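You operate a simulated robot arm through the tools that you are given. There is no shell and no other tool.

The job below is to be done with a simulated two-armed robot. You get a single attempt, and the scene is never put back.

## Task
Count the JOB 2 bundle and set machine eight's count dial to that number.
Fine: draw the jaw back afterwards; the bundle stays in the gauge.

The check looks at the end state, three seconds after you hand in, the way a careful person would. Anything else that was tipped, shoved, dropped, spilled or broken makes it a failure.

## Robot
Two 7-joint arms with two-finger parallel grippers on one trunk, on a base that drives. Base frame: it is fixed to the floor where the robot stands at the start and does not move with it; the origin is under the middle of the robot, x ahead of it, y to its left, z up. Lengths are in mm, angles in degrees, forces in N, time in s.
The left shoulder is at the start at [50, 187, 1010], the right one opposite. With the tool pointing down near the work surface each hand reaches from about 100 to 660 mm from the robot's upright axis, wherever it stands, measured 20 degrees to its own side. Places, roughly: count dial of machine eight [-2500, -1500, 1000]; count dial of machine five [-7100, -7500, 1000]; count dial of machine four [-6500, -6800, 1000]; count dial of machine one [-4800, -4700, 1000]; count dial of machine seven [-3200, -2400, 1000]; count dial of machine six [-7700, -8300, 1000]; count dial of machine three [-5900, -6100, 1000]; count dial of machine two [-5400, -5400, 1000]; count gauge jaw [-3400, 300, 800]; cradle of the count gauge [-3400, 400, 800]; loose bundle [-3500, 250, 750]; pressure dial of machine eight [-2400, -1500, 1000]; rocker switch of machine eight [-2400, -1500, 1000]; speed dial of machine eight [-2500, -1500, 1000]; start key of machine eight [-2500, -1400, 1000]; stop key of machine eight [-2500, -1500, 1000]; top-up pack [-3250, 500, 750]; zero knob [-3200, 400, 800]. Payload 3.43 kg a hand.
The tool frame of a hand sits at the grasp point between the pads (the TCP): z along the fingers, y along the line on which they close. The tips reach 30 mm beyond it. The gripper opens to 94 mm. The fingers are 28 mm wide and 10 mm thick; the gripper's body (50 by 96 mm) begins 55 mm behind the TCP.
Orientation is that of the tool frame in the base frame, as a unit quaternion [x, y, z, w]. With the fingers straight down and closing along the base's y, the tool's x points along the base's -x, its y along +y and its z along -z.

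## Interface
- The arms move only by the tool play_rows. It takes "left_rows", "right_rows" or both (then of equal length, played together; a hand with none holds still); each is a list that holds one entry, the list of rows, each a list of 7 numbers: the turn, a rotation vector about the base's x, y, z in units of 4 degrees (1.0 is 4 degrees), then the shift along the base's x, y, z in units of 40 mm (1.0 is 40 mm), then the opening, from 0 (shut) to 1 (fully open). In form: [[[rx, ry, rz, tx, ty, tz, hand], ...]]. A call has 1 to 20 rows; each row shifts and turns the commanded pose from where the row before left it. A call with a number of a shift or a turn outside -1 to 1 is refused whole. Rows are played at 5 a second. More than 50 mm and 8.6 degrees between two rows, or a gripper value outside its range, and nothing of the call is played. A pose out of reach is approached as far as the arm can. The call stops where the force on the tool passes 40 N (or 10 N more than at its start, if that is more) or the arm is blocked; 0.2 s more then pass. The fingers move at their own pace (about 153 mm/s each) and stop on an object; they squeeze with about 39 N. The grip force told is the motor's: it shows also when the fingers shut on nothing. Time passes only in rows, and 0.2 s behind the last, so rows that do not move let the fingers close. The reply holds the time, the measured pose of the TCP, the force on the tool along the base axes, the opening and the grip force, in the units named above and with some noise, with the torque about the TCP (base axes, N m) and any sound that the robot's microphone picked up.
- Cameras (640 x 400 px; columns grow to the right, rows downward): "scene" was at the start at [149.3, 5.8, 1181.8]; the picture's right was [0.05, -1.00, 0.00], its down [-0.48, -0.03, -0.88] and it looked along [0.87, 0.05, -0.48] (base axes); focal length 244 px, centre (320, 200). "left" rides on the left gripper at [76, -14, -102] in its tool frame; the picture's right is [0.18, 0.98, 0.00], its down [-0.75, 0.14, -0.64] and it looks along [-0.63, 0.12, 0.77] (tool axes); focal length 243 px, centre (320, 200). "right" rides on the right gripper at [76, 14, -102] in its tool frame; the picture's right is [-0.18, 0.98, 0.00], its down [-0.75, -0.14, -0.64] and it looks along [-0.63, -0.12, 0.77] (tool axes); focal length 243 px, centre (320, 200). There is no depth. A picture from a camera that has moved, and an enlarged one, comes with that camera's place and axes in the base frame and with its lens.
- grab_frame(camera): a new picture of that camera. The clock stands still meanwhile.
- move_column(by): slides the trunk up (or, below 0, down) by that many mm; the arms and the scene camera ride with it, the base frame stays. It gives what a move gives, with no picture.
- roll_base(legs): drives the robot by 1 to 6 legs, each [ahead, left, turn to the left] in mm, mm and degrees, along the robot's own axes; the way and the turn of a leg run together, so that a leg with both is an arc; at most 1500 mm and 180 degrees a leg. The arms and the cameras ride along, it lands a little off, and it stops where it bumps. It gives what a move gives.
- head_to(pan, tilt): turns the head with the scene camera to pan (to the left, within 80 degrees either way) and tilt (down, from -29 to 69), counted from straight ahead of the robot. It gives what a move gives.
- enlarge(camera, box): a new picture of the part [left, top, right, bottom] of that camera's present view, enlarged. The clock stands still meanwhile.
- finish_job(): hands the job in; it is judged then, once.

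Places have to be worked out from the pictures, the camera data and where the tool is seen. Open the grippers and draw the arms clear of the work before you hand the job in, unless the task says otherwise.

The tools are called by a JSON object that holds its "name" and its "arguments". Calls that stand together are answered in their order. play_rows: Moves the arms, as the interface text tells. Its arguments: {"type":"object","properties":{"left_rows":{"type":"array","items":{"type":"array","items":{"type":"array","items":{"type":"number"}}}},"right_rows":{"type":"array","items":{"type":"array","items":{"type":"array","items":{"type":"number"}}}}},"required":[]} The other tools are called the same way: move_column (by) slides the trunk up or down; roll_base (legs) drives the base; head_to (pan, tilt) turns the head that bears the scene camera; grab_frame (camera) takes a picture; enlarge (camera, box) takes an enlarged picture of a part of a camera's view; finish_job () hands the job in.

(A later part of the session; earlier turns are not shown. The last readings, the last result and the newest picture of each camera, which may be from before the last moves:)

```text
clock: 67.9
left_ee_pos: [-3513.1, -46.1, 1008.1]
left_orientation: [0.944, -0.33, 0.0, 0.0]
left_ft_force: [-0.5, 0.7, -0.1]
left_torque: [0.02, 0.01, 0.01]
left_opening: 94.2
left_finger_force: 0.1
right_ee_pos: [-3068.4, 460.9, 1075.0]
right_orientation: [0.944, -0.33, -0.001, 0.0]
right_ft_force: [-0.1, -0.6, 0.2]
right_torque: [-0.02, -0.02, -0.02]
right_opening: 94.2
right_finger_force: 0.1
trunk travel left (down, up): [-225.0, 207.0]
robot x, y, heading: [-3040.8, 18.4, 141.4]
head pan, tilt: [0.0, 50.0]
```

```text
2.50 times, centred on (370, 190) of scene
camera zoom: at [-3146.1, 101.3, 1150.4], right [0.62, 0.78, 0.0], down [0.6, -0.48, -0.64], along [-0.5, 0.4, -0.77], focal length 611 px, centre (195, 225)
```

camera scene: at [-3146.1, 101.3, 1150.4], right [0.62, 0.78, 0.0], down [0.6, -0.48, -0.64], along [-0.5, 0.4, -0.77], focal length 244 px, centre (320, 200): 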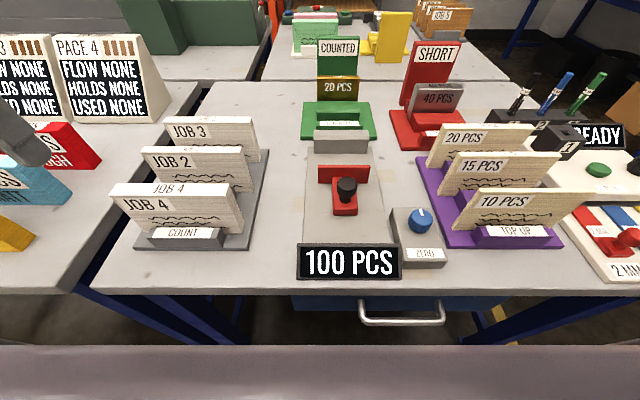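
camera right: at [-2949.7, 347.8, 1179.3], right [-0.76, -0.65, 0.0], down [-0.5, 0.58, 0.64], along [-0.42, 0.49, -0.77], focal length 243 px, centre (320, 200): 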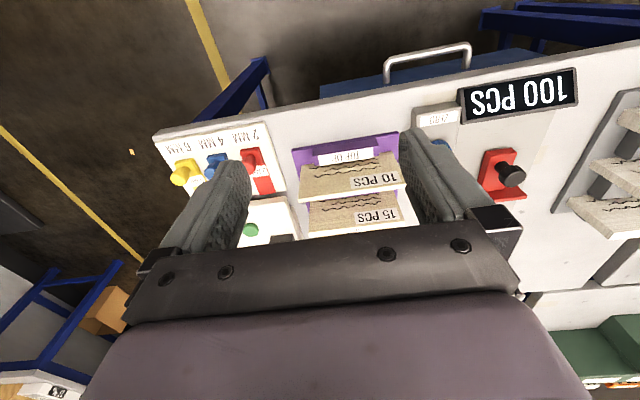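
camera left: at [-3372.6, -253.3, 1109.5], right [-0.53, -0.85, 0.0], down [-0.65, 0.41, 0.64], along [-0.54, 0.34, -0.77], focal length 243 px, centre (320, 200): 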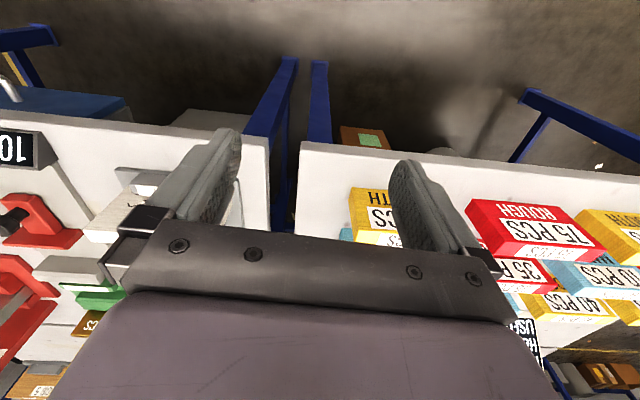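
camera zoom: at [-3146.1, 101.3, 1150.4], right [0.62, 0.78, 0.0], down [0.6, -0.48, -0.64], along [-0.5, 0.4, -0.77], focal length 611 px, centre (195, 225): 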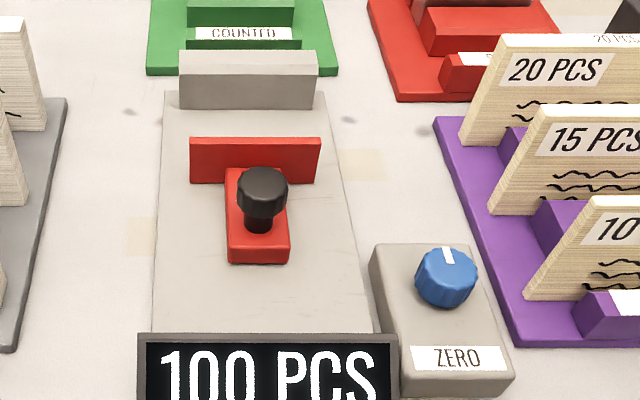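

Robot now at (-3041, 18), heading 141.4. I judge the jaw knob at about (-3349, 326, 835). I bring the right hand (closing sideways) above it, staying high on the way, then look.

{"name": "play_rows", "arguments": {"right_rows": [[[0, 0, 0, -0.875, -0.42, 0, 1], [0, 0, 0, -0.875, -0.42, 0, 1], [0, 0, 0, -0.875, -0.42, 0, 1], [0, 0, 0, -0.875, -0.42, 0, 1], [0, 0, 0, -0.875, -0.42, 0, 1], [0, 0, 0, -0.875, -0.42, 0, 1], [0, 0, 0, -0.875, -0.42, 0, 1], [0, 0, 0, -0.875, -0.42, 0, 1], [0, 0, 0, 0, 0, -0.9, 1], [0, 0, 0, 0, 0, -0.9, 1], [0, 0, 0, 0, 0, -0.9, 1], [0, 0, 0, 0, 0, -0.9, 1], [0, 0, 0, 0, 0, 0, 1]]]}}

{"name": "grab_frame", "arguments": {"camera": "right"}}

{"name": "grab_frame", "arguments": {"camera": "scene"}}

```text
clock: 70.7
left_ee_pos: [-3512.0, -45.2, 1008.4]
left_orientation: [0.944, -0.331, -0.001, 0.0]
left_ft_force: [0.2, -0.5, -0.1]
left_torque: [0.02, 0.0, -0.01]
left_opening: 94.0
left_finger_force: 0.1
right_ee_pos: [-3348.5, 325.8, 931.9]
right_orientation: [0.944, -0.331, 0.0, 0.0]
right_ft_force: [0.8, -0.2, 0.2]
right_torque: [-0.01, 0.01, 0.05]
right_opening: 94.3
right_finger_force: 0.0
trunk travel left (down, up): [-225.0, 207.0]
robot x, y, heading: [-3038.0, 15.3, 141.2]
head pan, tilt: [0.0, 50.0]
```

```text
taken
camera right: at [-3295.9, 268.2, 1035.2], right [-0.76, -0.65, 0.0], down [-0.5, 0.58, 0.64], along [-0.42, 0.49, -0.77], focal length 243 px, centre (320, 200)
```

right: 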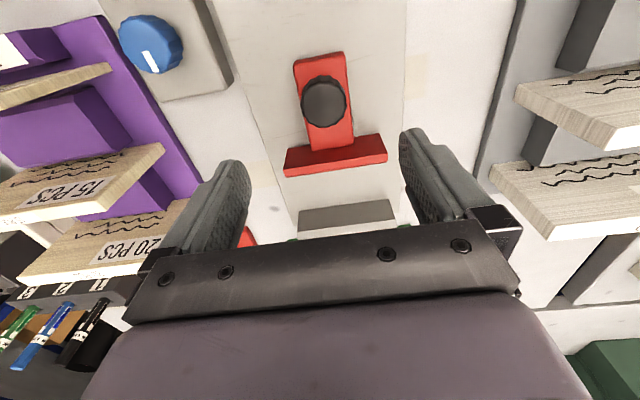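

```text
taken
camera scene: at [-3145.9, 101.1, 1150.5], right [0.62, 0.78, 0.0], down [0.6, -0.48, -0.64], along [-0.5, 0.4, -0.77], focal length 244 px, centre (320, 200)
```

scene: 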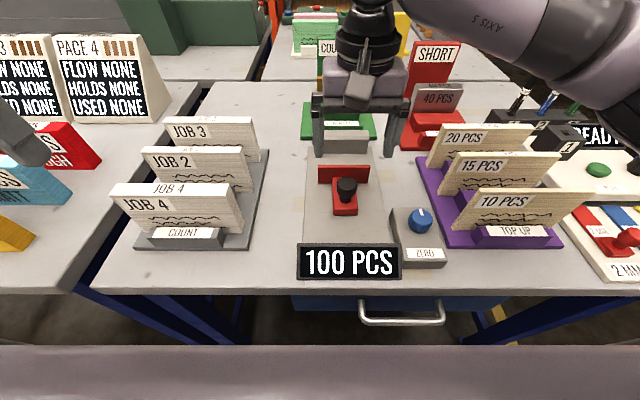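

Combining both views, the knob top is at about (-3336, 311, 858). I shift the right hand back 19 mm and come down to TCP z ≈ 852, then look before closing.

{"name": "play_rows", "arguments": {"right_rows": [[[0, 0, 0, 0.3, -0.37, 0, 1], [0, 0, 0, 0, 0, -0.5, 1], [0, 0, 0, 0, 0, -0.5, 1], [0, 0, 0, 0, 0, -0.5, 1], [0, 0, 0, 0, 0, -0.4, 1], [0, 0, 0, 0, 0, 0, 1]]]}}

{"name": "grab_frame", "arguments": {"camera": "right"}}

{"name": "enlarge", "arguments": {"camera": "scene", "box": [280, 110, 460, 270]}}

```text
clock: 72.1
left_ee_pos: [-3511.3, -45.9, 1008.0]
left_orientation: [0.944, -0.331, 0.0, -0.001]
left_ft_force: [-0.2, -0.2, 0.0]
left_torque: [0.02, 0.02, 0.01]
left_opening: 94.2
left_finger_force: 0.2
right_ee_pos: [-3336.3, 310.1, 856.9]
right_orientation: [0.944, -0.33, 0.001, 0.0]
right_ft_force: [-0.2, 0.3, 0.4]
right_torque: [0.0, -0.01, 0.0]
right_opening: 94.3
right_finger_force: 0.0
trunk travel left (down, up): [-225.0, 207.0]
robot x, y, heading: [-3039.6, 17.2, 141.3]
head pan, tilt: [0.0, 50.0]
```

```text
taken
camera right: at [-3284.0, 252.1, 959.6], right [-0.76, -0.65, 0.0], down [-0.5, 0.58, 0.64], along [-0.42, 0.49, -0.77], focal length 243 px, centre (320, 200)
```

right: 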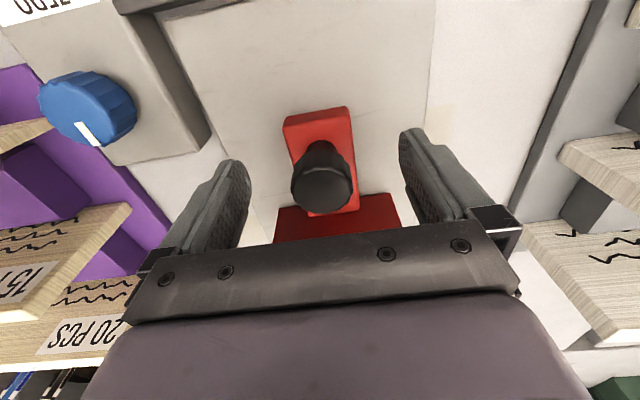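

```text
2.50 times, centred on (370, 190) of scene
camera zoom: at [-3145.9, 101.1, 1150.5], right [0.62, 0.78, 0.0], down [0.6, -0.48, -0.64], along [-0.5, 0.4, -0.77], focal length 611 px, centre (195, 225)
```

zoom: 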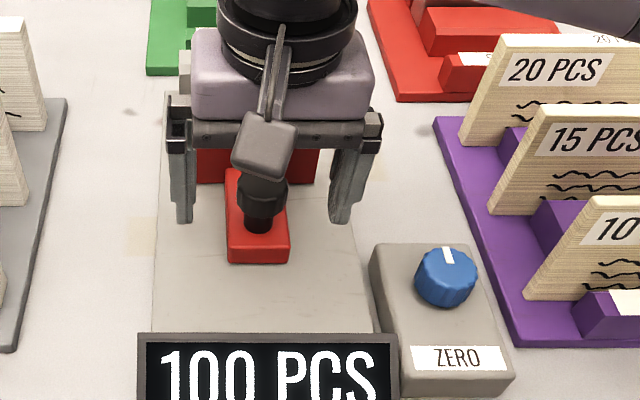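

Knob is centred between the fingers, its top at about the TCP height. I go down 13 mm and close on it.

{"name": "play_rows", "arguments": {"right_rows": [[[0, 0, 0, 0, 0, -0.33, 1], [0, 0, 0, 0, 0, 0, 0.5], [0, 0, 0, 0, 0, 0, 0.2], [0, 0, 0, 0, 0, 0, 0], [0, 0, 0, 0, 0, 0, 0], [0, 0, 0, 0, 0, 0, 0]]]}}

{"name": "enlarge", "arguments": {"camera": "scene", "box": [280, 110, 460, 270]}}

```text
clock: 73.5
left_ee_pos: [-3513.0, -47.1, 1007.5]
left_orientation: [0.944, -0.331, 0.0, 0.0]
left_ft_force: [0.6, -0.1, 0.0]
left_torque: [-0.01, -0.01, 0.01]
left_opening: 94.0
left_finger_force: 0.0
right_ee_pos: [-3337.0, 310.7, 842.5]
right_orientation: [0.943, -0.332, 0.001, 0.0]
right_ft_force: [-0.5, -3.1, -3.7]
right_torque: [0.15, 0.65, -0.79]
right_opening: 44.1
right_finger_force: 45.5
trunk travel left (down, up): [-225.0, 207.0]
robot x, y, heading: [-3042.4, 16.1, 141.4]
head pan, tilt: [0.0, 50.0]
```

```text
2.50 times, centred on (370, 190) of scene
camera zoom: at [-3146.0, 100.9, 1150.4], right [0.62, 0.78, 0.0], down [0.6, -0.48, -0.64], along [-0.5, 0.4, -0.77], focal length 611 px, centre (195, 225)
```

zoom: 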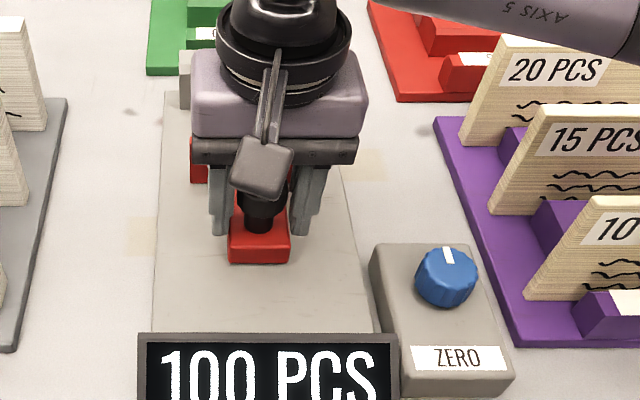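

The fingers hold the red block (44 mm). I slide the jaw forward 60 mm along the gauge and read the display.

{"name": "play_rows", "arguments": {"right_rows": [[[0, 0, 0, -0.195, 0.156, 0, 0], [0, 0, 0, -0.195, 0.156, 0, 0], [0, 0, 0, -0.195, 0.156, 0, 0], [0, 0, 0, -0.195, 0.156, 0, 0], [0, 0, 0, -0.195, 0.156, 0, 0], [0, 0, 0, -0.195, 0.156, 0, 0], [0, 0, 0, 0, 0, 0, 0]]]}}

{"name": "enlarge", "arguments": {"camera": "scene", "box": [280, 110, 460, 290]}}

```text
clock: 75.1
left_ee_pos: [-3514.2, -45.2, 1007.4]
left_orientation: [0.943, -0.332, 0.0, -0.001]
left_ft_force: [0.7, 0.1, -0.3]
left_torque: [-0.02, -0.04, -0.01]
left_opening: 93.9
left_finger_force: 0.1
right_ee_pos: [-3383.4, 348.5, 842.1]
right_orientation: [0.944, -0.33, 0.0, 0.0]
right_ft_force: [-0.5, -1.7, -10.0]
right_torque: [0.04, 0.26, -0.79]
right_opening: 43.9
right_finger_force: 44.9
trunk travel left (down, up): [-225.0, 207.0]
robot x, y, heading: [-3039.8, 11.1, 141.7]
head pan, tilt: [0.0, 50.0]
```

```text
2.22 times, centred on (370, 200) of scene
camera zoom: at [-3146.4, 101.4, 1150.3], right [0.62, 0.78, 0.0], down [0.6, -0.48, -0.64], along [-0.5, 0.4, -0.77], focal length 543 px, centre (209, 200)
```

zoom: 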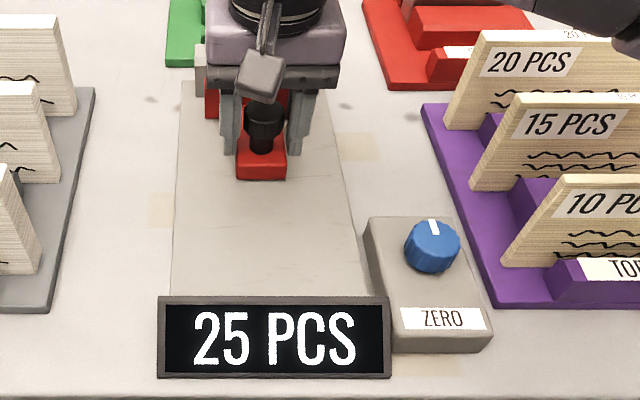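

Display now shows 25 PCS after 60 mm. I go on in 5 mm steps until the jaw meets the anvil.

{"name": "play_rows", "arguments": {"right_rows": [[[0, 0, 0, -0.098, 0.078, 0, 0], [0, 0, 0, -0.098, 0.078, 0, 0], [0, 0, 0, 0, 0, 0, 0]]]}}

{"name": "enlarge", "arguments": {"camera": "scene", "box": [280, 110, 460, 290]}}

```text
clock: 75.9
left_ee_pos: [-3513.8, -48.0, 1009.2]
left_orientation: [0.944, -0.33, 0.0, 0.0]
left_ft_force: [0.2, -0.1, -0.2]
left_torque: [-0.01, -0.01, -0.02]
left_opening: 94.2
left_finger_force: 0.1
right_ee_pos: [-3391.5, 353.2, 843.9]
right_orientation: [0.944, -0.33, 0.0, 0.001]
right_ft_force: [-1.8, -2.7, -8.7]
right_torque: [-0.17, -0.35, -0.68]
right_opening: 44.0
right_finger_force: 45.5
trunk travel left (down, up): [-225.0, 207.0]
robot x, y, heading: [-3041.5, 15.7, 141.6]
head pan, tilt: [0.0, 50.0]
```

```text
2.22 times, centred on (370, 200) of scene
camera zoom: at [-3146.4, 101.3, 1150.4], right [0.62, 0.78, 0.0], down [0.6, -0.48, -0.64], along [-0.5, 0.4, -0.77], focal length 543 px, centre (209, 200)
```

zoom: 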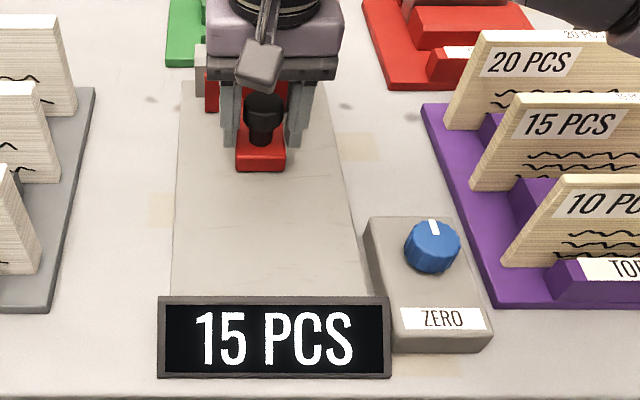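

10 mm gave 10 PCS less, so about 1 PCS per mm. I keep on in small steps.

{"name": "play_rows", "arguments": {"right_rows": [[[0, 0, 0, -0.098, 0.078, 0, 0], [0, 0, 0, -0.098, 0.078, 0, 0], [0, 0, 0, 0, 0, 0, 0]]]}}

{"name": "enlarge", "arguments": {"camera": "scene", "box": [280, 110, 460, 290]}}

```text
clock: 76.7
left_ee_pos: [-3510.8, -46.3, 1009.8]
left_orientation: [0.944, -0.331, -0.002, 0.0]
left_ft_force: [0.0, 0.3, 0.4]
left_torque: [0.0, 0.04, 0.0]
left_opening: 93.9
left_finger_force: 0.0
right_ee_pos: [-3394.9, 357.3, 841.7]
right_orientation: [0.944, -0.329, 0.005, 0.0]
right_ft_force: [29.5, -16.4, -13.2]
right_torque: [0.11, -0.49, -1.45]
right_opening: 44.1
right_finger_force: 44.5
trunk travel left (down, up): [-225.0, 207.0]
robot x, y, heading: [-3037.6, 17.5, 141.7]
head pan, tilt: [0.0, 50.0]
```

```text
2.22 times, centred on (370, 200) of scene
camera zoom: at [-3143.9, 100.3, 1150.6], right [0.62, 0.78, 0.0], down [0.6, -0.48, -0.64], along [-0.5, 0.4, -0.76], focal length 543 px, centre (209, 200)
```

zoom: 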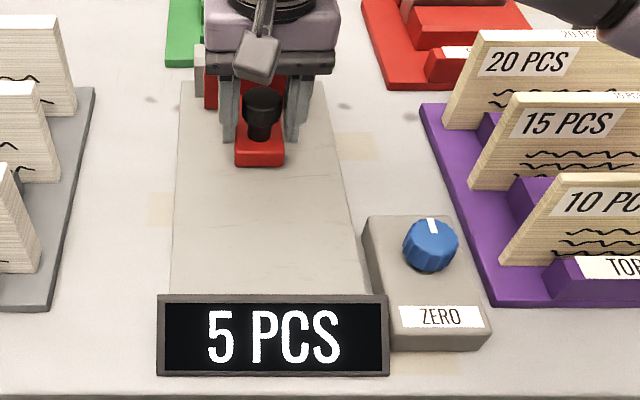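

The jaw has met the anvil (34 N along the gauge), yet the display says 5 PCS: a zero offset. I press slightly more to make sure it's truly seated.

{"name": "play_rows", "arguments": {"right_rows": [[[0, 0, 0, -0.03, 0.024, 0, 0], [0, 0, 0, -0.03, 0.024, 0, 0], [0, 0, 0, 0, 0, 0, 0]]]}}

{"name": "enlarge", "arguments": {"camera": "scene", "box": [280, 110, 460, 290]}}

{"name": "grab_frame", "arguments": {"camera": "right"}}

```text
clock: 77.5
left_ee_pos: [-3511.4, -48.1, 1009.5]
left_orientation: [0.944, -0.33, -0.001, -0.001]
left_ft_force: [-0.2, -0.2, -0.5]
left_torque: [-0.02, 0.0, 0.0]
left_opening: 94.1
left_finger_force: 0.0
right_ee_pos: [-3396.9, 360.1, 843.9]
right_orientation: [0.944, -0.329, 0.007, 0.002]
right_ft_force: [33.9, -21.2, -10.5]
right_torque: [-0.67, -1.02, -1.28]
right_opening: 43.9
right_finger_force: 45.2
trunk travel left (down, up): [-225.0, 207.0]
robot x, y, heading: [-3034.1, 12.7, 141.4]
head pan, tilt: [0.0, 50.0]
```

```text
2.22 times, centred on (370, 200) of scene
camera zoom: at [-3143.9, 100.0, 1150.8], right [0.62, 0.78, 0.0], down [0.6, -0.48, -0.64], along [-0.5, 0.4, -0.76], focal length 543 px, centre (209, 200)
```

zoom: 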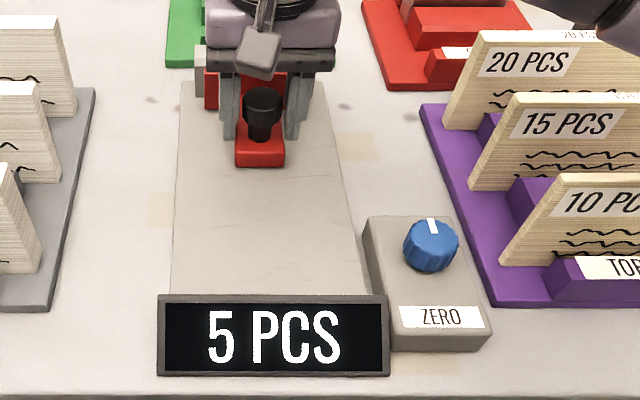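

```text
taken
camera right: at [-3346.1, 301.7, 948.0], right [-0.76, -0.66, 0.0], down [-0.51, 0.58, 0.63], along [-0.41, 0.48, -0.78], focal length 243 px, centre (320, 200)
```

right: 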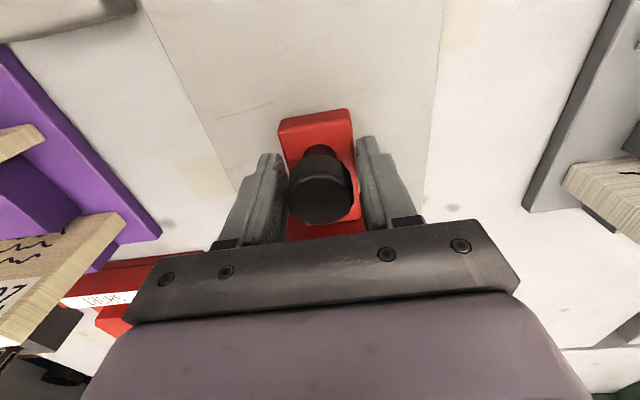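

Firmly seated and still 5 PCS, so the gauge has a +5 offset to account for. I draw the jaw back to its start (about 77 mm) and release it.

{"name": "play_rows", "arguments": {"right_rows": [[[0, 0, 0, 0.244, -0.195, 0, 0], [0, 0, 0, 0.244, -0.195, 0, 0], [0, 0, 0, 0.244, -0.195, 0, 0], [0, 0, 0, 0.244, -0.195, 0, 0], [0, 0, 0, 0.244, -0.195, 0, 0], [0, 0, 0, 0.244, -0.195, 0, 0], [0, 0, 0, 0, 0, 0, 0]]]}}

{"name": "enlarge", "arguments": {"camera": "scene", "box": [280, 110, 460, 290]}}

```text
clock: 79.1
left_ee_pos: [-3512.8, -47.9, 1006.7]
left_orientation: [0.944, -0.33, 0.0, -0.001]
left_ft_force: [0.2, 0.0, -0.6]
left_torque: [0.0, -0.02, -0.01]
left_opening: 94.1
left_finger_force: 0.0
right_ee_pos: [-3341.8, 315.6, 842.9]
right_orientation: [0.944, -0.33, 0.0, 0.0]
right_ft_force: [-10.5, -13.5, -6.4]
right_torque: [0.56, 0.75, -1.42]
right_opening: 43.3
right_finger_force: 45.1
trunk travel left (down, up): [-225.0, 207.0]
robot x, y, heading: [-3038.3, 14.2, 141.4]
head pan, tilt: [0.0, 50.0]
```

```text
2.22 times, centred on (370, 200) of scene
camera zoom: at [-3146.9, 100.2, 1150.5], right [0.62, 0.78, 0.0], down [0.6, -0.48, -0.64], along [-0.5, 0.4, -0.77], focal length 543 px, centre (209, 200)
```

zoom: 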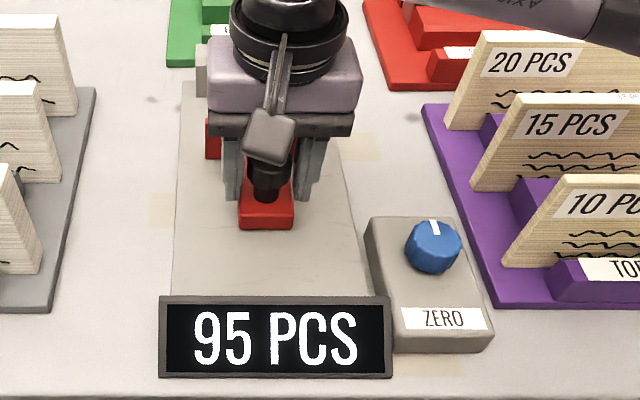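

95 PCS; a slight sideways force from the rail. I finish the last ~6 mm toward the original place and release.

{"name": "play_rows", "arguments": {"right_rows": [[[0, 0, 0, 0.05, -0.08, 0, 0], [0, 0, 0, 0.05, -0.08, 0, 0], [0, 0, 0, 0, 0, 0, 0]]]}}

{"name": "enlarge", "arguments": {"camera": "scene", "box": [280, 110, 460, 290]}}

```text
clock: 79.9
left_ee_pos: [-3512.3, -46.3, 1006.9]
left_orientation: [0.944, -0.331, 0.0, 0.0]
left_ft_force: [0.1, -0.8, -0.2]
left_torque: [0.0, 0.02, 0.0]
left_opening: 93.8
left_finger_force: 0.1
right_ee_pos: [-3339.1, 312.2, 845.2]
right_orientation: [0.943, -0.332, -0.001, -0.002]
right_ft_force: [-10.6, 13.3, 8.1]
right_torque: [-0.46, -0.69, 0.15]
right_opening: 43.9
right_finger_force: 45.2
trunk travel left (down, up): [-225.0, 207.0]
robot x, y, heading: [-3042.9, 15.3, 141.4]
head pan, tilt: [0.0, 50.0]
```

```text
2.22 times, centred on (370, 200) of scene
camera zoom: at [-3146.4, 102.1, 1150.5], right [0.62, 0.78, 0.0], down [0.6, -0.48, -0.64], along [-0.5, 0.4, -0.77], focal length 543 px, centre (209, 200)
```

zoom: 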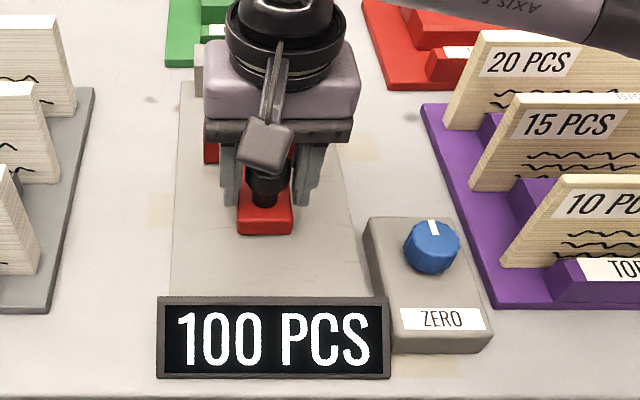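

Back at 100 PCS and at its back stop. I open, lift the right hand straight up and take it back to the side.

{"name": "play_rows", "arguments": {"right_rows": [[[0, 0, 0, 0, 0, 0, 0.7], [0, 0, 0, 0, 0, 0, 1], [0, 0, 0, 0, 0, 0.5, 1], [0, 0, 0, 0, 0, 0.9, 1], [0, 0, 0, 0, 0, 0.9, 1], [0, 0, 0, 0, 0, 0.9, 1], [0, 0, 0, 0, 0, 0.9, 1], [0, 0, 0, 0, 0, 0.9, 1], [0, 0, 0, 0, 0, 0.9, 1], [0, 0, 0, 0.875, 0.48, 0, 1], [0, 0, 0, 0.875, 0.48, 0, 1], [0, 0, 0, 0.875, 0.48, 0, 1], [0, 0, 0, 0.875, 0.48, 0, 1], [0, 0, 0, 0.875, 0.48, 0, 1], [0, 0, 0, 0.875, 0.48, 0, 1], [0, 0, 0, 0.875, 0.48, 0, 1], [0, 0, 0, 0.875, 0.48, 0, 1]]]}}

{"name": "grab_frame", "arguments": {"camera": "scene"}}

```text
clock: 83.5
left_ee_pos: [-3512.0, -46.5, 1008.8]
left_orientation: [0.944, -0.331, -0.001, -0.001]
left_ft_force: [0.1, -0.7, -0.8]
left_torque: [0.0, 0.04, 0.03]
left_opening: 94.0
left_finger_force: 0.0
right_ee_pos: [-3055.5, 459.1, 1078.6]
right_orientation: [0.944, -0.33, -0.001, 0.0]
right_ft_force: [0.5, 0.2, 0.0]
right_torque: [-0.03, -0.01, 0.03]
right_opening: 93.9
right_finger_force: 0.0
trunk travel left (down, up): [-225.0, 207.0]
robot x, y, heading: [-3038.0, 17.9, 141.4]
head pan, tilt: [0.0, 50.0]
```

```text
taken
camera scene: at [-3145.5, 101.1, 1150.5], right [0.62, 0.78, 0.0], down [0.6, -0.48, -0.64], along [-0.5, 0.4, -0.77], focal length 244 px, centre (320, 200)
```

scene: 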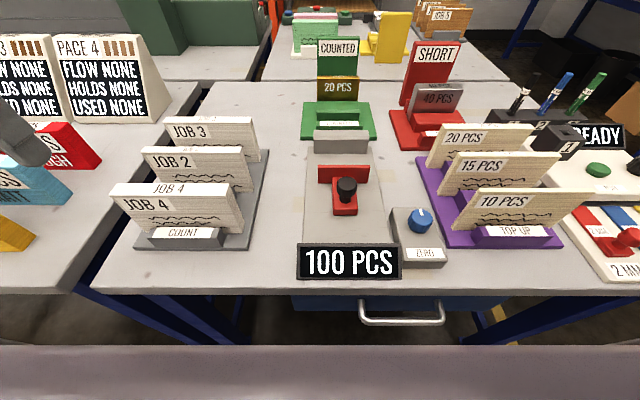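

Gauge clear again. Now I turn the left hand 90 degrees so it closes along the bundle thickness, moving it meanwhile above JOB 2 at about (-3570, 142).

{"name": "play_rows", "arguments": {"left_rows": [[[0, 0, 1, -0.0725, 0.235, 0, 1], [0, 0, 1, -0.0725, 0.235, 0, 1], [0, 0, 1, -0.0725, 0.235, 0, 1], [0, 0, 1, -0.0725, 0.235, 0, 1], [0, 0, 1, -0.0725, 0.235, 0, 1], [0, 0, 1, -0.0725, 0.235, 0, 1], [0, 0, 1, -0.0725, 0.235, 0, 1], [0, 0, 1, -0.0725, 0.235, 0, 1], [0, 0, 1, -0.0725, 0.235, 0, 1], [0, 0, 1, -0.0725, 0.235, 0, 1], [0, 0, 1, -0.0725, 0.235, 0, 1], [0, 0, 1, -0.0725, 0.235, 0, 1], [0, 0, 1, -0.0725, 0.235, 0, 1], [0, 0, 1, -0.0725, 0.235, 0, 1], [0, 0, 1, -0.0725, 0.235, 0, 1], [0, 0, 1, -0.0725, 0.235, 0, 1], [0, 0, 1, -0.0725, 0.235, 0, 1], [0, 0, 1, -0.0725, 0.235, 0, 1], [0, 0, 1, -0.0725, 0.235, 0, 1], [0, 0, 1, -0.0725, 0.235, 0, 1]]]}}

{"name": "grab_frame", "arguments": {"camera": "left"}}

{"name": "grab_frame", "arguments": {"camera": "scene"}}

```text
clock: 87.7
left_ee_pos: [-3570.8, 142.5, 1008.8]
left_orientation: [0.935, 0.355, 0.001, 0.0]
left_ft_force: [0.5, -0.1, -0.2]
left_torque: [-0.02, 0.0, 0.02]
left_opening: 94.1
left_finger_force: 0.1
right_ee_pos: [-3057.5, 458.6, 1078.0]
right_orientation: [0.944, -0.33, 0.0, 0.001]
right_ft_force: [0.7, -0.5, 0.3]
right_torque: [0.02, 0.01, 0.0]
right_opening: 94.1
right_finger_force: 0.0
trunk travel left (down, up): [-225.0, 207.0]
robot x, y, heading: [-3035.6, 13.3, 141.3]
head pan, tilt: [0.0, 50.0]
```

```text
taken
camera left: at [-3524.1, 202.9, 1109.7], right [0.79, -0.61, 0.0], down [-0.47, -0.6, 0.64], along [-0.39, -0.51, -0.77], focal length 243 px, centre (320, 200)
```

left: 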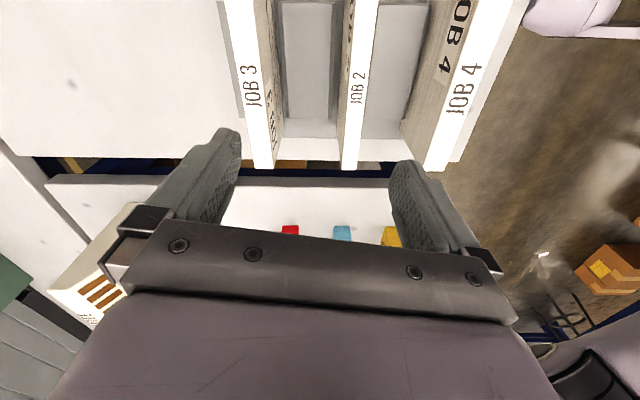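

```text
taken
camera scene: at [-3145.8, 101.2, 1150.5], right [0.62, 0.78, 0.0], down [0.6, -0.48, -0.64], along [-0.5, 0.4, -0.77], focal length 244 px, centre (320, 200)
```

scene: 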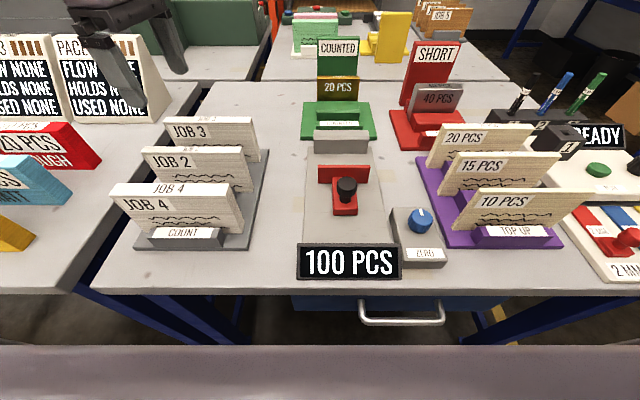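

The rotation works. Triangulating with both cameras, JOB 2's top is at z ≈ 890 and its centre near (-3532, 139). I finish the rotation, move there and lower to z ≈ 965 to check.

{"name": "play_rows", "arguments": {"left_rows": [[[0, 0, 0.8, 0.33, -0.03, 0, 1], [0, 0, 0.8, 0.33, -0.03, 0, 1], [0, 0, 0.8, 0.33, -0.03, 0, 1], [0, 0, 0, 0, 0, -0.5, 1], [0, 0, 0, 0, 0, -0.5, 0.75], [0, 0, 0, 0, 0, 0, 0.75]]]}}

{"name": "grab_frame", "arguments": {"camera": "left"}}

{"name": "enlarge", "arguments": {"camera": "scene", "box": [80, 60, 300, 260]}}

```text
clock: 89.1
left_ee_pos: [-3531.5, 135.8, 966.6]
left_orientation: [0.903, 0.431, 0.0, 0.0]
left_ft_force: [0.5, -0.4, -0.2]
left_torque: [0.04, 0.01, 0.0]
left_opening: 70.5
left_finger_force: 0.0
right_ee_pos: [-3056.9, 458.7, 1079.5]
right_orientation: [0.944, -0.33, 0.0, 0.0]
right_ft_force: [0.1, 0.3, 0.1]
right_torque: [-0.02, 0.01, -0.02]
right_opening: 93.9
right_finger_force: 0.0
trunk travel left (down, up): [-225.0, 207.0]
robot x, y, heading: [-3035.4, 9.7, 141.4]
head pan, tilt: [0.0, 50.0]
```

```text
taken
camera left: at [-3494.5, 205.2, 1068.6], right [0.88, -0.47, 0.0], down [-0.36, -0.67, 0.64], along [-0.31, -0.57, -0.77], focal length 243 px, centre (320, 200)
```

left: 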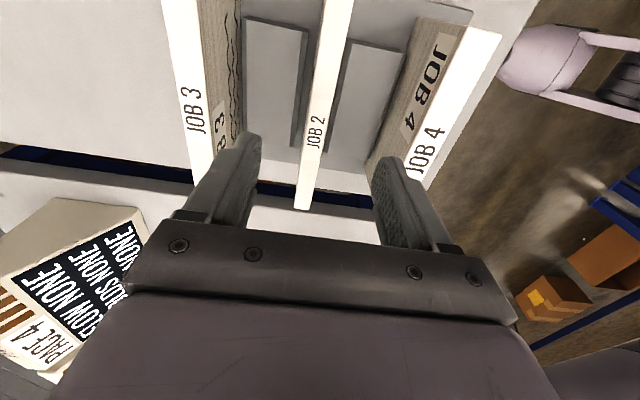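

```text
2.00 times, centred on (190, 160) of scene
camera zoom: at [-3145.8, 101.1, 1150.5], right [0.62, 0.78, 0.0], down [0.6, -0.48, -0.64], along [-0.5, 0.4, -0.77], focal length 488 px, centre (580, 280)
```

zoom: 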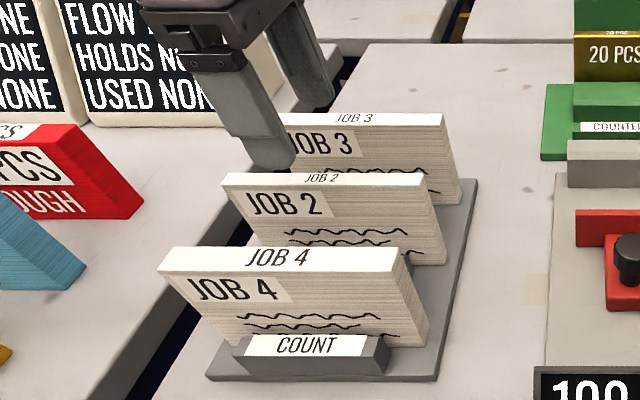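

The TCP is within 2 mm of JOB 2's centre line and mid-length, orientation matching. I descend to TCP z ≈ 875 (tips ~845, above the rack's low blocks) and look before closing.

{"name": "play_rows", "arguments": {"left_rows": [[[0, 0, 0, -0.03, 0.02, -0.57, 0.7], [0, 0, 0, 0, 0, -0.57, 0.7], [0, 0, 0, 0, 0, -0.57, 0.7], [0, 0, 0, 0, 0, -0.57, 0.7], [0, 0, 0, 0, 0, 0, 0.7]]]}}

{"name": "grab_frame", "arguments": {"camera": "left"}}

{"name": "enlarge", "arguments": {"camera": "scene", "box": [80, 60, 300, 260]}}

```text
clock: 90.3
left_ee_pos: [-3532.3, 138.9, 877.3]
left_orientation: [0.903, 0.431, 0.0, 0.0]
left_ft_force: [0.5, -0.1, -0.1]
left_torque: [-0.02, 0.01, 0.02]
left_opening: 65.8
left_finger_force: 0.0
right_ee_pos: [-3058.3, 457.7, 1079.0]
right_orientation: [0.944, -0.33, 0.0, 0.0]
right_ft_force: [-0.1, -1.0, 0.5]
right_torque: [-0.02, -0.02, -0.04]
right_opening: 93.9
right_finger_force: 0.0
trunk travel left (down, up): [-225.0, 207.0]
robot x, y, heading: [-3039.7, 14.9, 141.4]
head pan, tilt: [0.0, 50.0]
```

```text
taken
camera left: at [-3496.1, 206.7, 979.2], right [0.88, -0.48, 0.0], down [-0.36, -0.67, 0.64], along [-0.31, -0.57, -0.77], focal length 243 px, centre (320, 200)
```

left: 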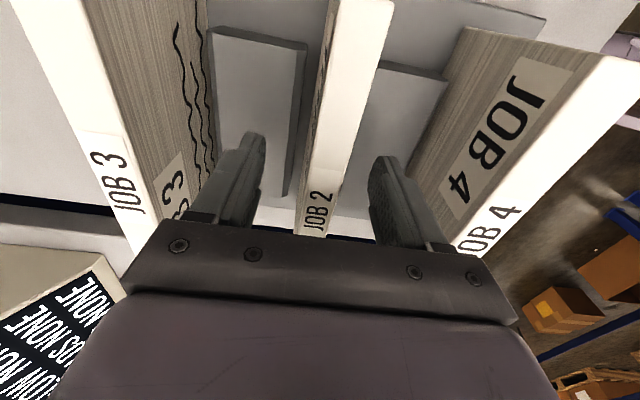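

```text
2.00 times, centred on (190, 160) of scene
camera zoom: at [-3145.9, 101.1, 1150.5], right [0.62, 0.78, 0.0], down [0.6, -0.48, -0.64], along [-0.5, 0.4, -0.77], focal length 488 px, centre (580, 280)
```

zoom: 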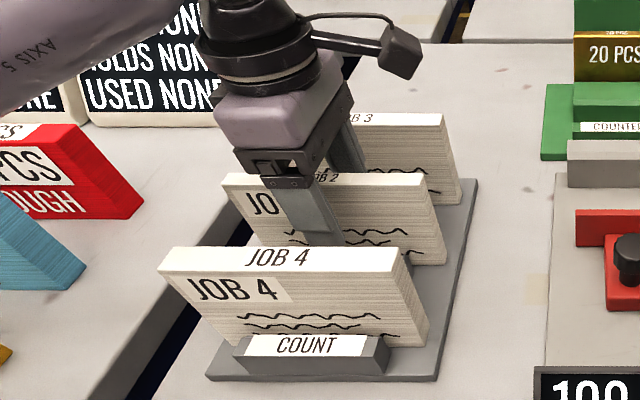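

The fingers straddle JOB 2 evenly, with gaps to JOB 3 and JOB 4. I close.

{"name": "play_rows", "arguments": {"left_rows": [[[0, 0, 0, 0, 0, 0, 0.4], [0, 0, 0, 0, 0, 0, 0.2], [0, 0, 0, 0, 0, 0, 0], [0, 0, 0, 0, 0, 0, 0], [0, 0, 0, 0, 0, 0, 0]]]}}

{"name": "grab_frame", "arguments": {"camera": "left"}}

```text
clock: 91.5
left_ee_pos: [-3532.6, 138.1, 877.8]
left_orientation: [0.903, 0.431, 0.0, 0.0]
left_ft_force: [-0.1, 0.4, -0.3]
left_torque: [-0.04, 0.02, -0.01]
left_opening: 20.0
left_finger_force: 38.9
right_ee_pos: [-3057.3, 457.9, 1078.9]
right_orientation: [0.944, -0.331, 0.0, 0.0]
right_ft_force: [0.8, -0.1, -0.6]
right_torque: [0.04, 0.0, 0.01]
right_opening: 93.9
right_finger_force: 0.1
trunk travel left (down, up): [-225.0, 207.0]
robot x, y, heading: [-3040.9, 15.8, 141.2]
head pan, tilt: [0.0, 50.0]
```

```text
taken
camera left: at [-3496.2, 206.7, 979.3], right [0.88, -0.47, 0.0], down [-0.36, -0.67, 0.64], along [-0.31, -0.57, -0.77], focal length 243 px, centre (320, 200)
```

left: 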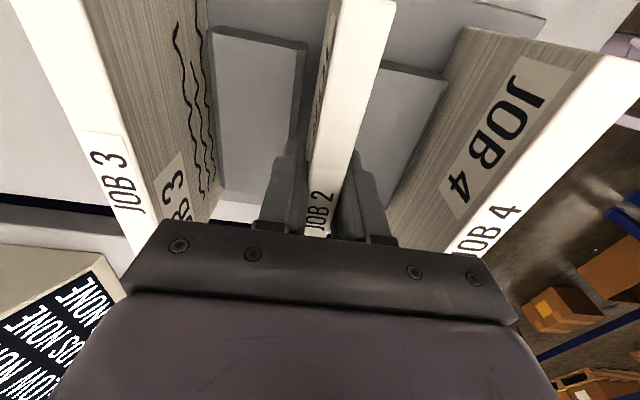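

Gripped at 20.0 mm thickness. I lift it straight up 133 mm and look that it hangs straight.

{"name": "play_rows", "arguments": {"left_rows": [[[0, 0, 0, 0, 0, 0.3, 0], [0, 0, 0, 0, 0, 0.6, 0], [0, 0, 0, 0, 0, 0.8, 0], [0, 0, 0, 0, 0, 0.8, 0], [0, 0, 0, 0, 0, 0.8, 0], [0, 0, 0, 0, 0, 0, 0]]]}}

{"name": "grab_frame", "arguments": {"camera": "scene"}}

```text
clock: 92.9
left_ee_pos: [-3533.4, 140.0, 1010.1]
left_orientation: [0.902, 0.431, 0.0, 0.0]
left_ft_force: [0.7, 0.0, -1.0]
left_torque: [-0.01, 0.01, 0.0]
left_opening: 19.7
left_finger_force: 38.9
right_ee_pos: [-3057.7, 458.2, 1078.3]
right_orientation: [0.944, -0.331, 0.0, 0.0]
right_ft_force: [-0.1, -0.6, 0.4]
right_torque: [0.01, 0.01, 0.01]
right_opening: 93.9
right_finger_force: 0.0
trunk travel left (down, up): [-225.0, 207.0]
robot x, y, heading: [-3038.4, 14.0, 141.4]
head pan, tilt: [0.0, 50.0]
```

```text
taken
camera scene: at [-3145.9, 101.1, 1150.5], right [0.62, 0.78, 0.0], down [0.6, -0.48, -0.64], along [-0.5, 0.4, -0.77], focal length 244 px, centre (320, 200)
```

scene: 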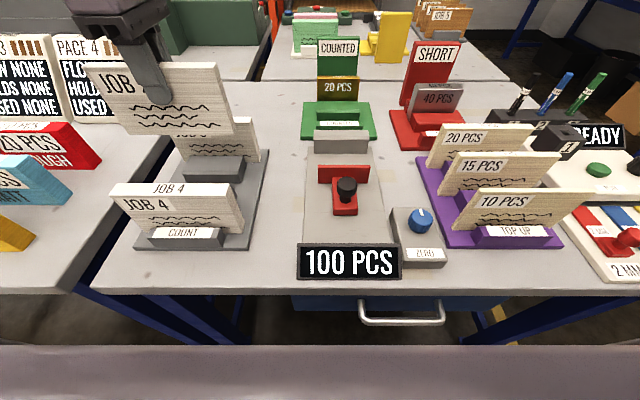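

JOB 2 is lifted cleanly; the rack's others didn't move. I carry it over the gauge, staying high.

{"name": "play_rows", "arguments": {"left_rows": [[[0, 0, 0, 0.3075, 0.786, 0, 0], [0, 0, 0, 0.3075, 0.786, 0, 0], [0, 0, 0, 0.3075, 0.786, 0, 0], [0, 0, 0, 0.3075, 0.786, 0, 0], [0, 0, 0, 0.3075, 0.786, 0, 0], [0, 0, 0, 0.3075, 0.786, 0, 0], [0, 0, 0, 0.3075, 0.786, 0, 0], [0, 0, 0, 0.3075, 0.786, 0, 0], [0, 0, 0, 0, 0, 0, 0]]]}}

{"name": "grab_frame", "arguments": {"camera": "scene"}}

{"name": "grab_frame", "arguments": {"camera": "left"}}

{"name": "grab_frame", "arguments": {"camera": "right"}}

```text
clock: 95.1
left_ee_pos: [-3473.5, 353.8, 1016.1]
left_orientation: [0.886, 0.463, 0.014, -0.01]
left_ft_force: [-0.6, 0.4, -1.5]
left_torque: [0.01, 0.0, 0.0]
left_opening: 20.0
left_finger_force: 39.2
left hand out of reach, approached as far as the arm can: row 8
right_ee_pos: [-3057.4, 459.9, 1077.7]
right_orientation: [0.944, -0.33, -0.001, 0.001]
right_ft_force: [0.1, -0.6, 0.4]
right_torque: [0.01, -0.02, 0.0]
right_opening: 93.9
right_finger_force: 0.1
trunk travel left (down, up): [-225.0, 207.0]
robot x, y, heading: [-3044.7, 16.8, 141.2]
head pan, tilt: [0.0, 50.0]
stopped in row 9 (left hand): the arm was blocked; the commanded pose is now the measured one
```

```text
taken
camera scene: at [-3146.0, 101.1, 1150.5], right [0.62, 0.78, 0.0], down [0.6, -0.48, -0.64], along [-0.5, 0.4, -0.77], focal length 244 px, centre (320, 200)
```

scene: 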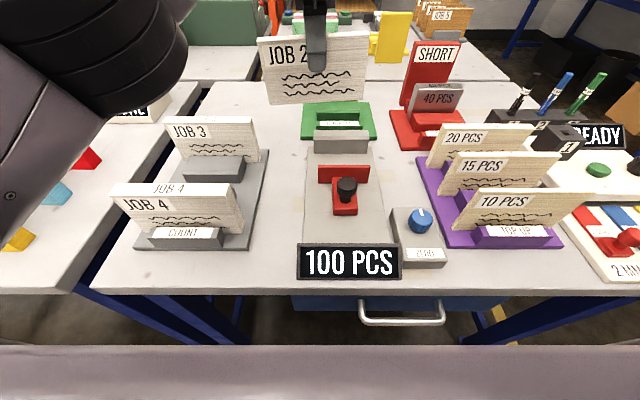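

```text
taken
camera left: at [-3444.5, 421.2, 1120.2], right [0.91, -0.41, 0.0], down [-0.33, -0.72, 0.62], along [-0.25, -0.56, -0.79], focal length 243 px, centre (320, 200)
```

left: 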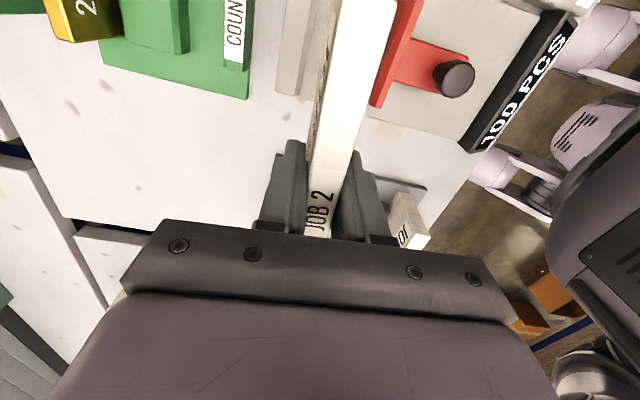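

```text
taken
camera right: at [-3005.6, 400.2, 1181.8], right [-0.76, -0.65, 0.0], down [-0.5, 0.58, 0.64], along [-0.42, 0.49, -0.77], focal length 243 px, centre (320, 200)
```

right: 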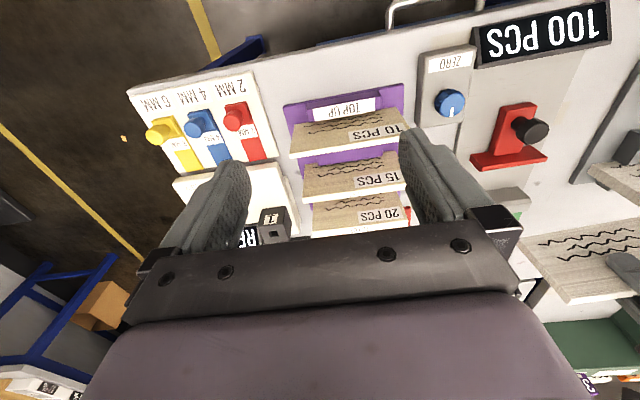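

The left arm ran out of reach at this height and the tool twisted slightly. I draw it back a little, then shift the base right 100 mm so the gauge is nearer to the left arm.

{"name": "play_rows", "arguments": {"left_rows": [[[0, 0, 0, 0, -0.9, 0, 0], [0, 0, 0, 0, -0.9, 0, 0], [0, 0, 0, 0, -0.9, 0, 0], [0, 0, 0, 0, 0, 0, 0]]]}}

{"name": "roll_base", "arguments": {"legs": [[0, -100, 0]]}}

{"name": "grab_frame", "arguments": {"camera": "scene"}}

```text
clock: 96.1
left_ee_pos: [-3470.8, 246.5, 1015.9]
left_orientation: [0.888, 0.46, 0.013, -0.008]
left_ft_force: [0.3, -0.2, 0.0]
left_torque: [-0.01, -0.01, 0.01]
left_opening: 19.8
left_finger_force: 39.1
right_ee_pos: [-3057.2, 458.5, 1078.6]
right_orientation: [0.944, -0.331, 0.0, 0.0]
right_ft_force: [0.2, 0.5, 0.1]
right_torque: [0.01, 0.01, 0.0]
right_opening: 94.1
right_finger_force: 0.0
trunk travel left (down, up): [-225.0, 207.0]
robot x, y, heading: [-3040.2, 15.1, 141.4]
head pan, tilt: [0.0, 50.0]
```

```text
clock: 97.6
left_ee_pos: [-3409.1, 323.8, 1015.1]
left_orientation: [0.887, 0.461, 0.013, -0.009]
left_ft_force: [-0.1, -0.4, -0.2]
left_torque: [-0.03, 0.0, 0.03]
left_opening: 19.1
left_finger_force: 38.7
right_ee_pos: [-2994.7, 537.4, 1078.3]
right_orientation: [0.944, -0.33, 0.0, 0.0]
right_ft_force: [-0.4, -0.3, -0.4]
right_torque: [0.03, 0.0, -0.01]
right_opening: 94.0
right_finger_force: 0.1
trunk travel left (down, up): [-225.0, 207.0]
robot x, y, heading: [-2977.4, 96.2, 141.2]
head pan, tilt: [0.0, 50.0]
```

```text
taken
camera scene: at [-3083.2, 179.8, 1150.5], right [0.62, 0.78, 0.0], down [0.6, -0.48, -0.64], along [-0.5, 0.4, -0.77], focal length 244 px, centre (320, 200)
```

scene: 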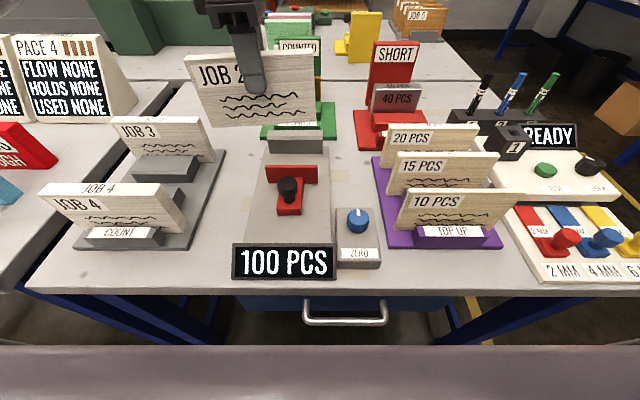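

Base shifted well. I straighten the tool orientation, move over the gauge slot (about (-3436, 391)), and lower to TCP z ≈ 970, with the bundle's bottom still above knob and jaw.

{"name": "play_rows", "arguments": {"left_rows": [[[-0.13, 0.073, -0.325, -0.225, 0.565, -0.375, 0], [-0.13, 0.073, -0.325, -0.225, 0.565, -0.375, 0], [-0.13, 0.073, -0.325, -0.225, 0.565, -0.375, 0], [0, 0, 0, 0, 0, 0, 0]]]}}

{"name": "grab_frame", "arguments": {"camera": "left"}}

{"name": "enlarge", "arguments": {"camera": "scene", "box": [200, 60, 400, 230]}}

{"name": "grab_frame", "arguments": {"camera": "right"}}

```text
clock: 98.6
left_ee_pos: [-3435.0, 393.4, 970.3]
left_orientation: [0.902, 0.431, 0.001, 0.001]
left_ft_force: [-1.1, 0.2, -0.3]
left_torque: [0.01, -0.01, 0.01]
left_opening: 19.6
left_finger_force: 39.8
right_ee_pos: [-2995.4, 537.8, 1078.4]
right_orientation: [0.944, -0.33, 0.001, 0.0]
right_ft_force: [-0.4, 0.3, -0.5]
right_torque: [0.0, -0.02, -0.01]
right_opening: 94.2
right_finger_force: 0.0
trunk travel left (down, up): [-225.0, 207.0]
robot x, y, heading: [-2979.3, 94.2, 141.4]
head pan, tilt: [0.0, 50.0]
```

```text
taken
camera left: at [-3399.4, 462.2, 1072.6], right [0.88, -0.48, 0.0], down [-0.37, -0.67, 0.64], along [-0.3, -0.56, -0.77], focal length 243 px, centre (320, 200)
```

left: 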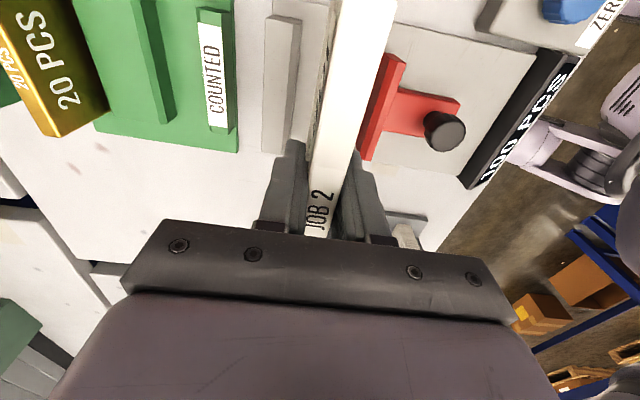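

```text
2.35 times, centred on (300, 145) of scene
camera zoom: at [-3083.3, 179.6, 1150.5], right [0.62, 0.78, 0.0], down [0.6, -0.48, -0.64], along [-0.5, 0.4, -0.77], focal length 575 px, centre (367, 329)
```

zoom: 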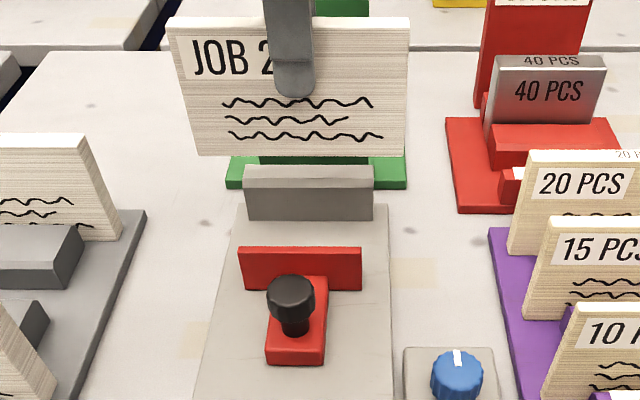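

```text
taken
camera right: at [-2943.3, 478.9, 1181.7], right [-0.76, -0.65, 0.0], down [-0.5, 0.58, 0.64], along [-0.42, 0.49, -0.77], focal length 243 px, centre (320, 200)
```

right: 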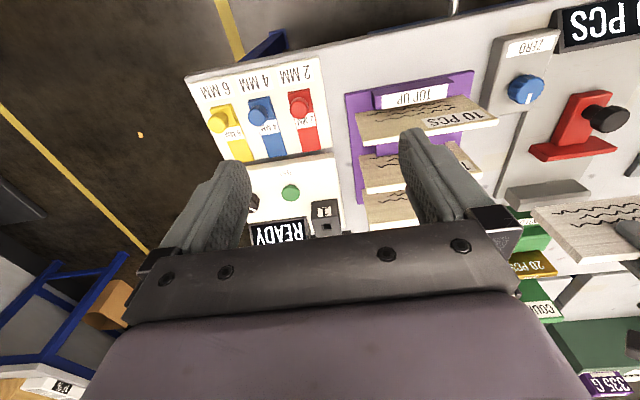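

Bundle is centred sideways over the slot; anvil face ~25 mm beyond the TCP, jaw ~47 mm before it, so the 20 mm bundle fits. I lower to TCP z ≈ 888 and check.

{"name": "play_rows", "arguments": {"left_rows": [[[0, 0, 0, 0, 0, -0.5, 0], [0, 0, 0, 0, 0, -0.5, 0], [0, 0, 0, 0, 0, -0.5, 0], [0, 0, 0, 0, 0, -0.3, 0], [0, 0, 0, 0, 0, -0.2, 0], [0, 0, 0, 0, 0, 0, 0]]]}}

{"name": "enlarge", "arguments": {"camera": "scene", "box": [200, 60, 400, 230]}}

{"name": "grab_frame", "arguments": {"camera": "left"}}

```text
clock: 100.0
left_ee_pos: [-3435.1, 394.2, 888.2]
left_orientation: [0.902, 0.431, 0.002, 0.0]
left_ft_force: [-0.4, 0.4, -1.5]
left_torque: [0.02, 0.03, 0.0]
left_opening: 19.6
left_finger_force: 39.4
right_ee_pos: [-2995.6, 537.1, 1078.3]
right_orientation: [0.944, -0.33, 0.0, 0.0]
right_ft_force: [0.6, 0.4, -0.5]
right_torque: [0.03, -0.01, 0.01]
right_opening: 94.4
right_finger_force: 0.1
trunk travel left (down, up): [-225.0, 207.0]
robot x, y, heading: [-2977.0, 93.8, 141.5]
head pan, tilt: [0.0, 50.0]
```

```text
2.35 times, centred on (300, 145) of scene
camera zoom: at [-3083.3, 179.6, 1150.5], right [0.62, 0.78, 0.0], down [0.6, -0.48, -0.64], along [-0.5, 0.4, -0.77], focal length 575 px, centre (367, 329)
```

zoom: 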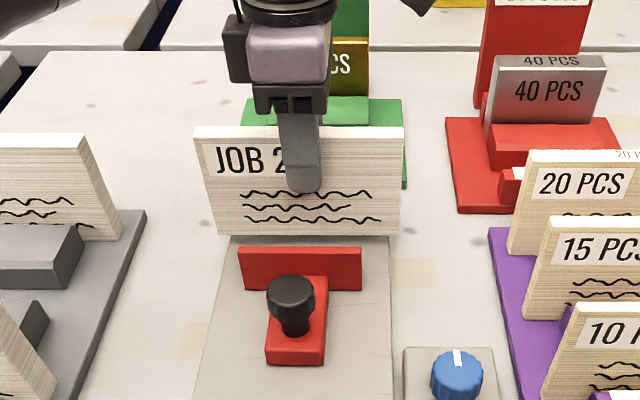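

```text
taken
camera left: at [-3398.8, 461.5, 991.1], right [0.88, -0.48, 0.0], down [-0.37, -0.67, 0.64], along [-0.3, -0.56, -0.77], focal length 243 px, centre (320, 200)
```

left: 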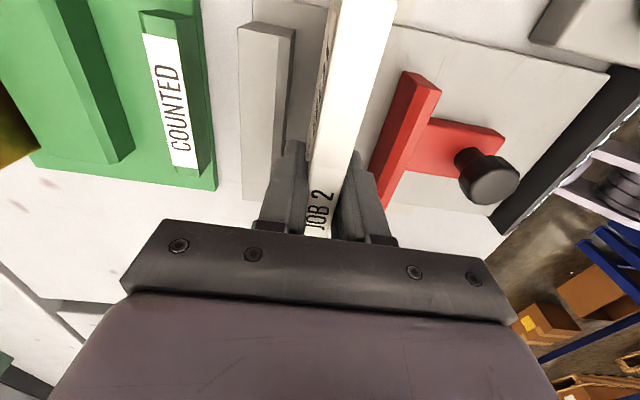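

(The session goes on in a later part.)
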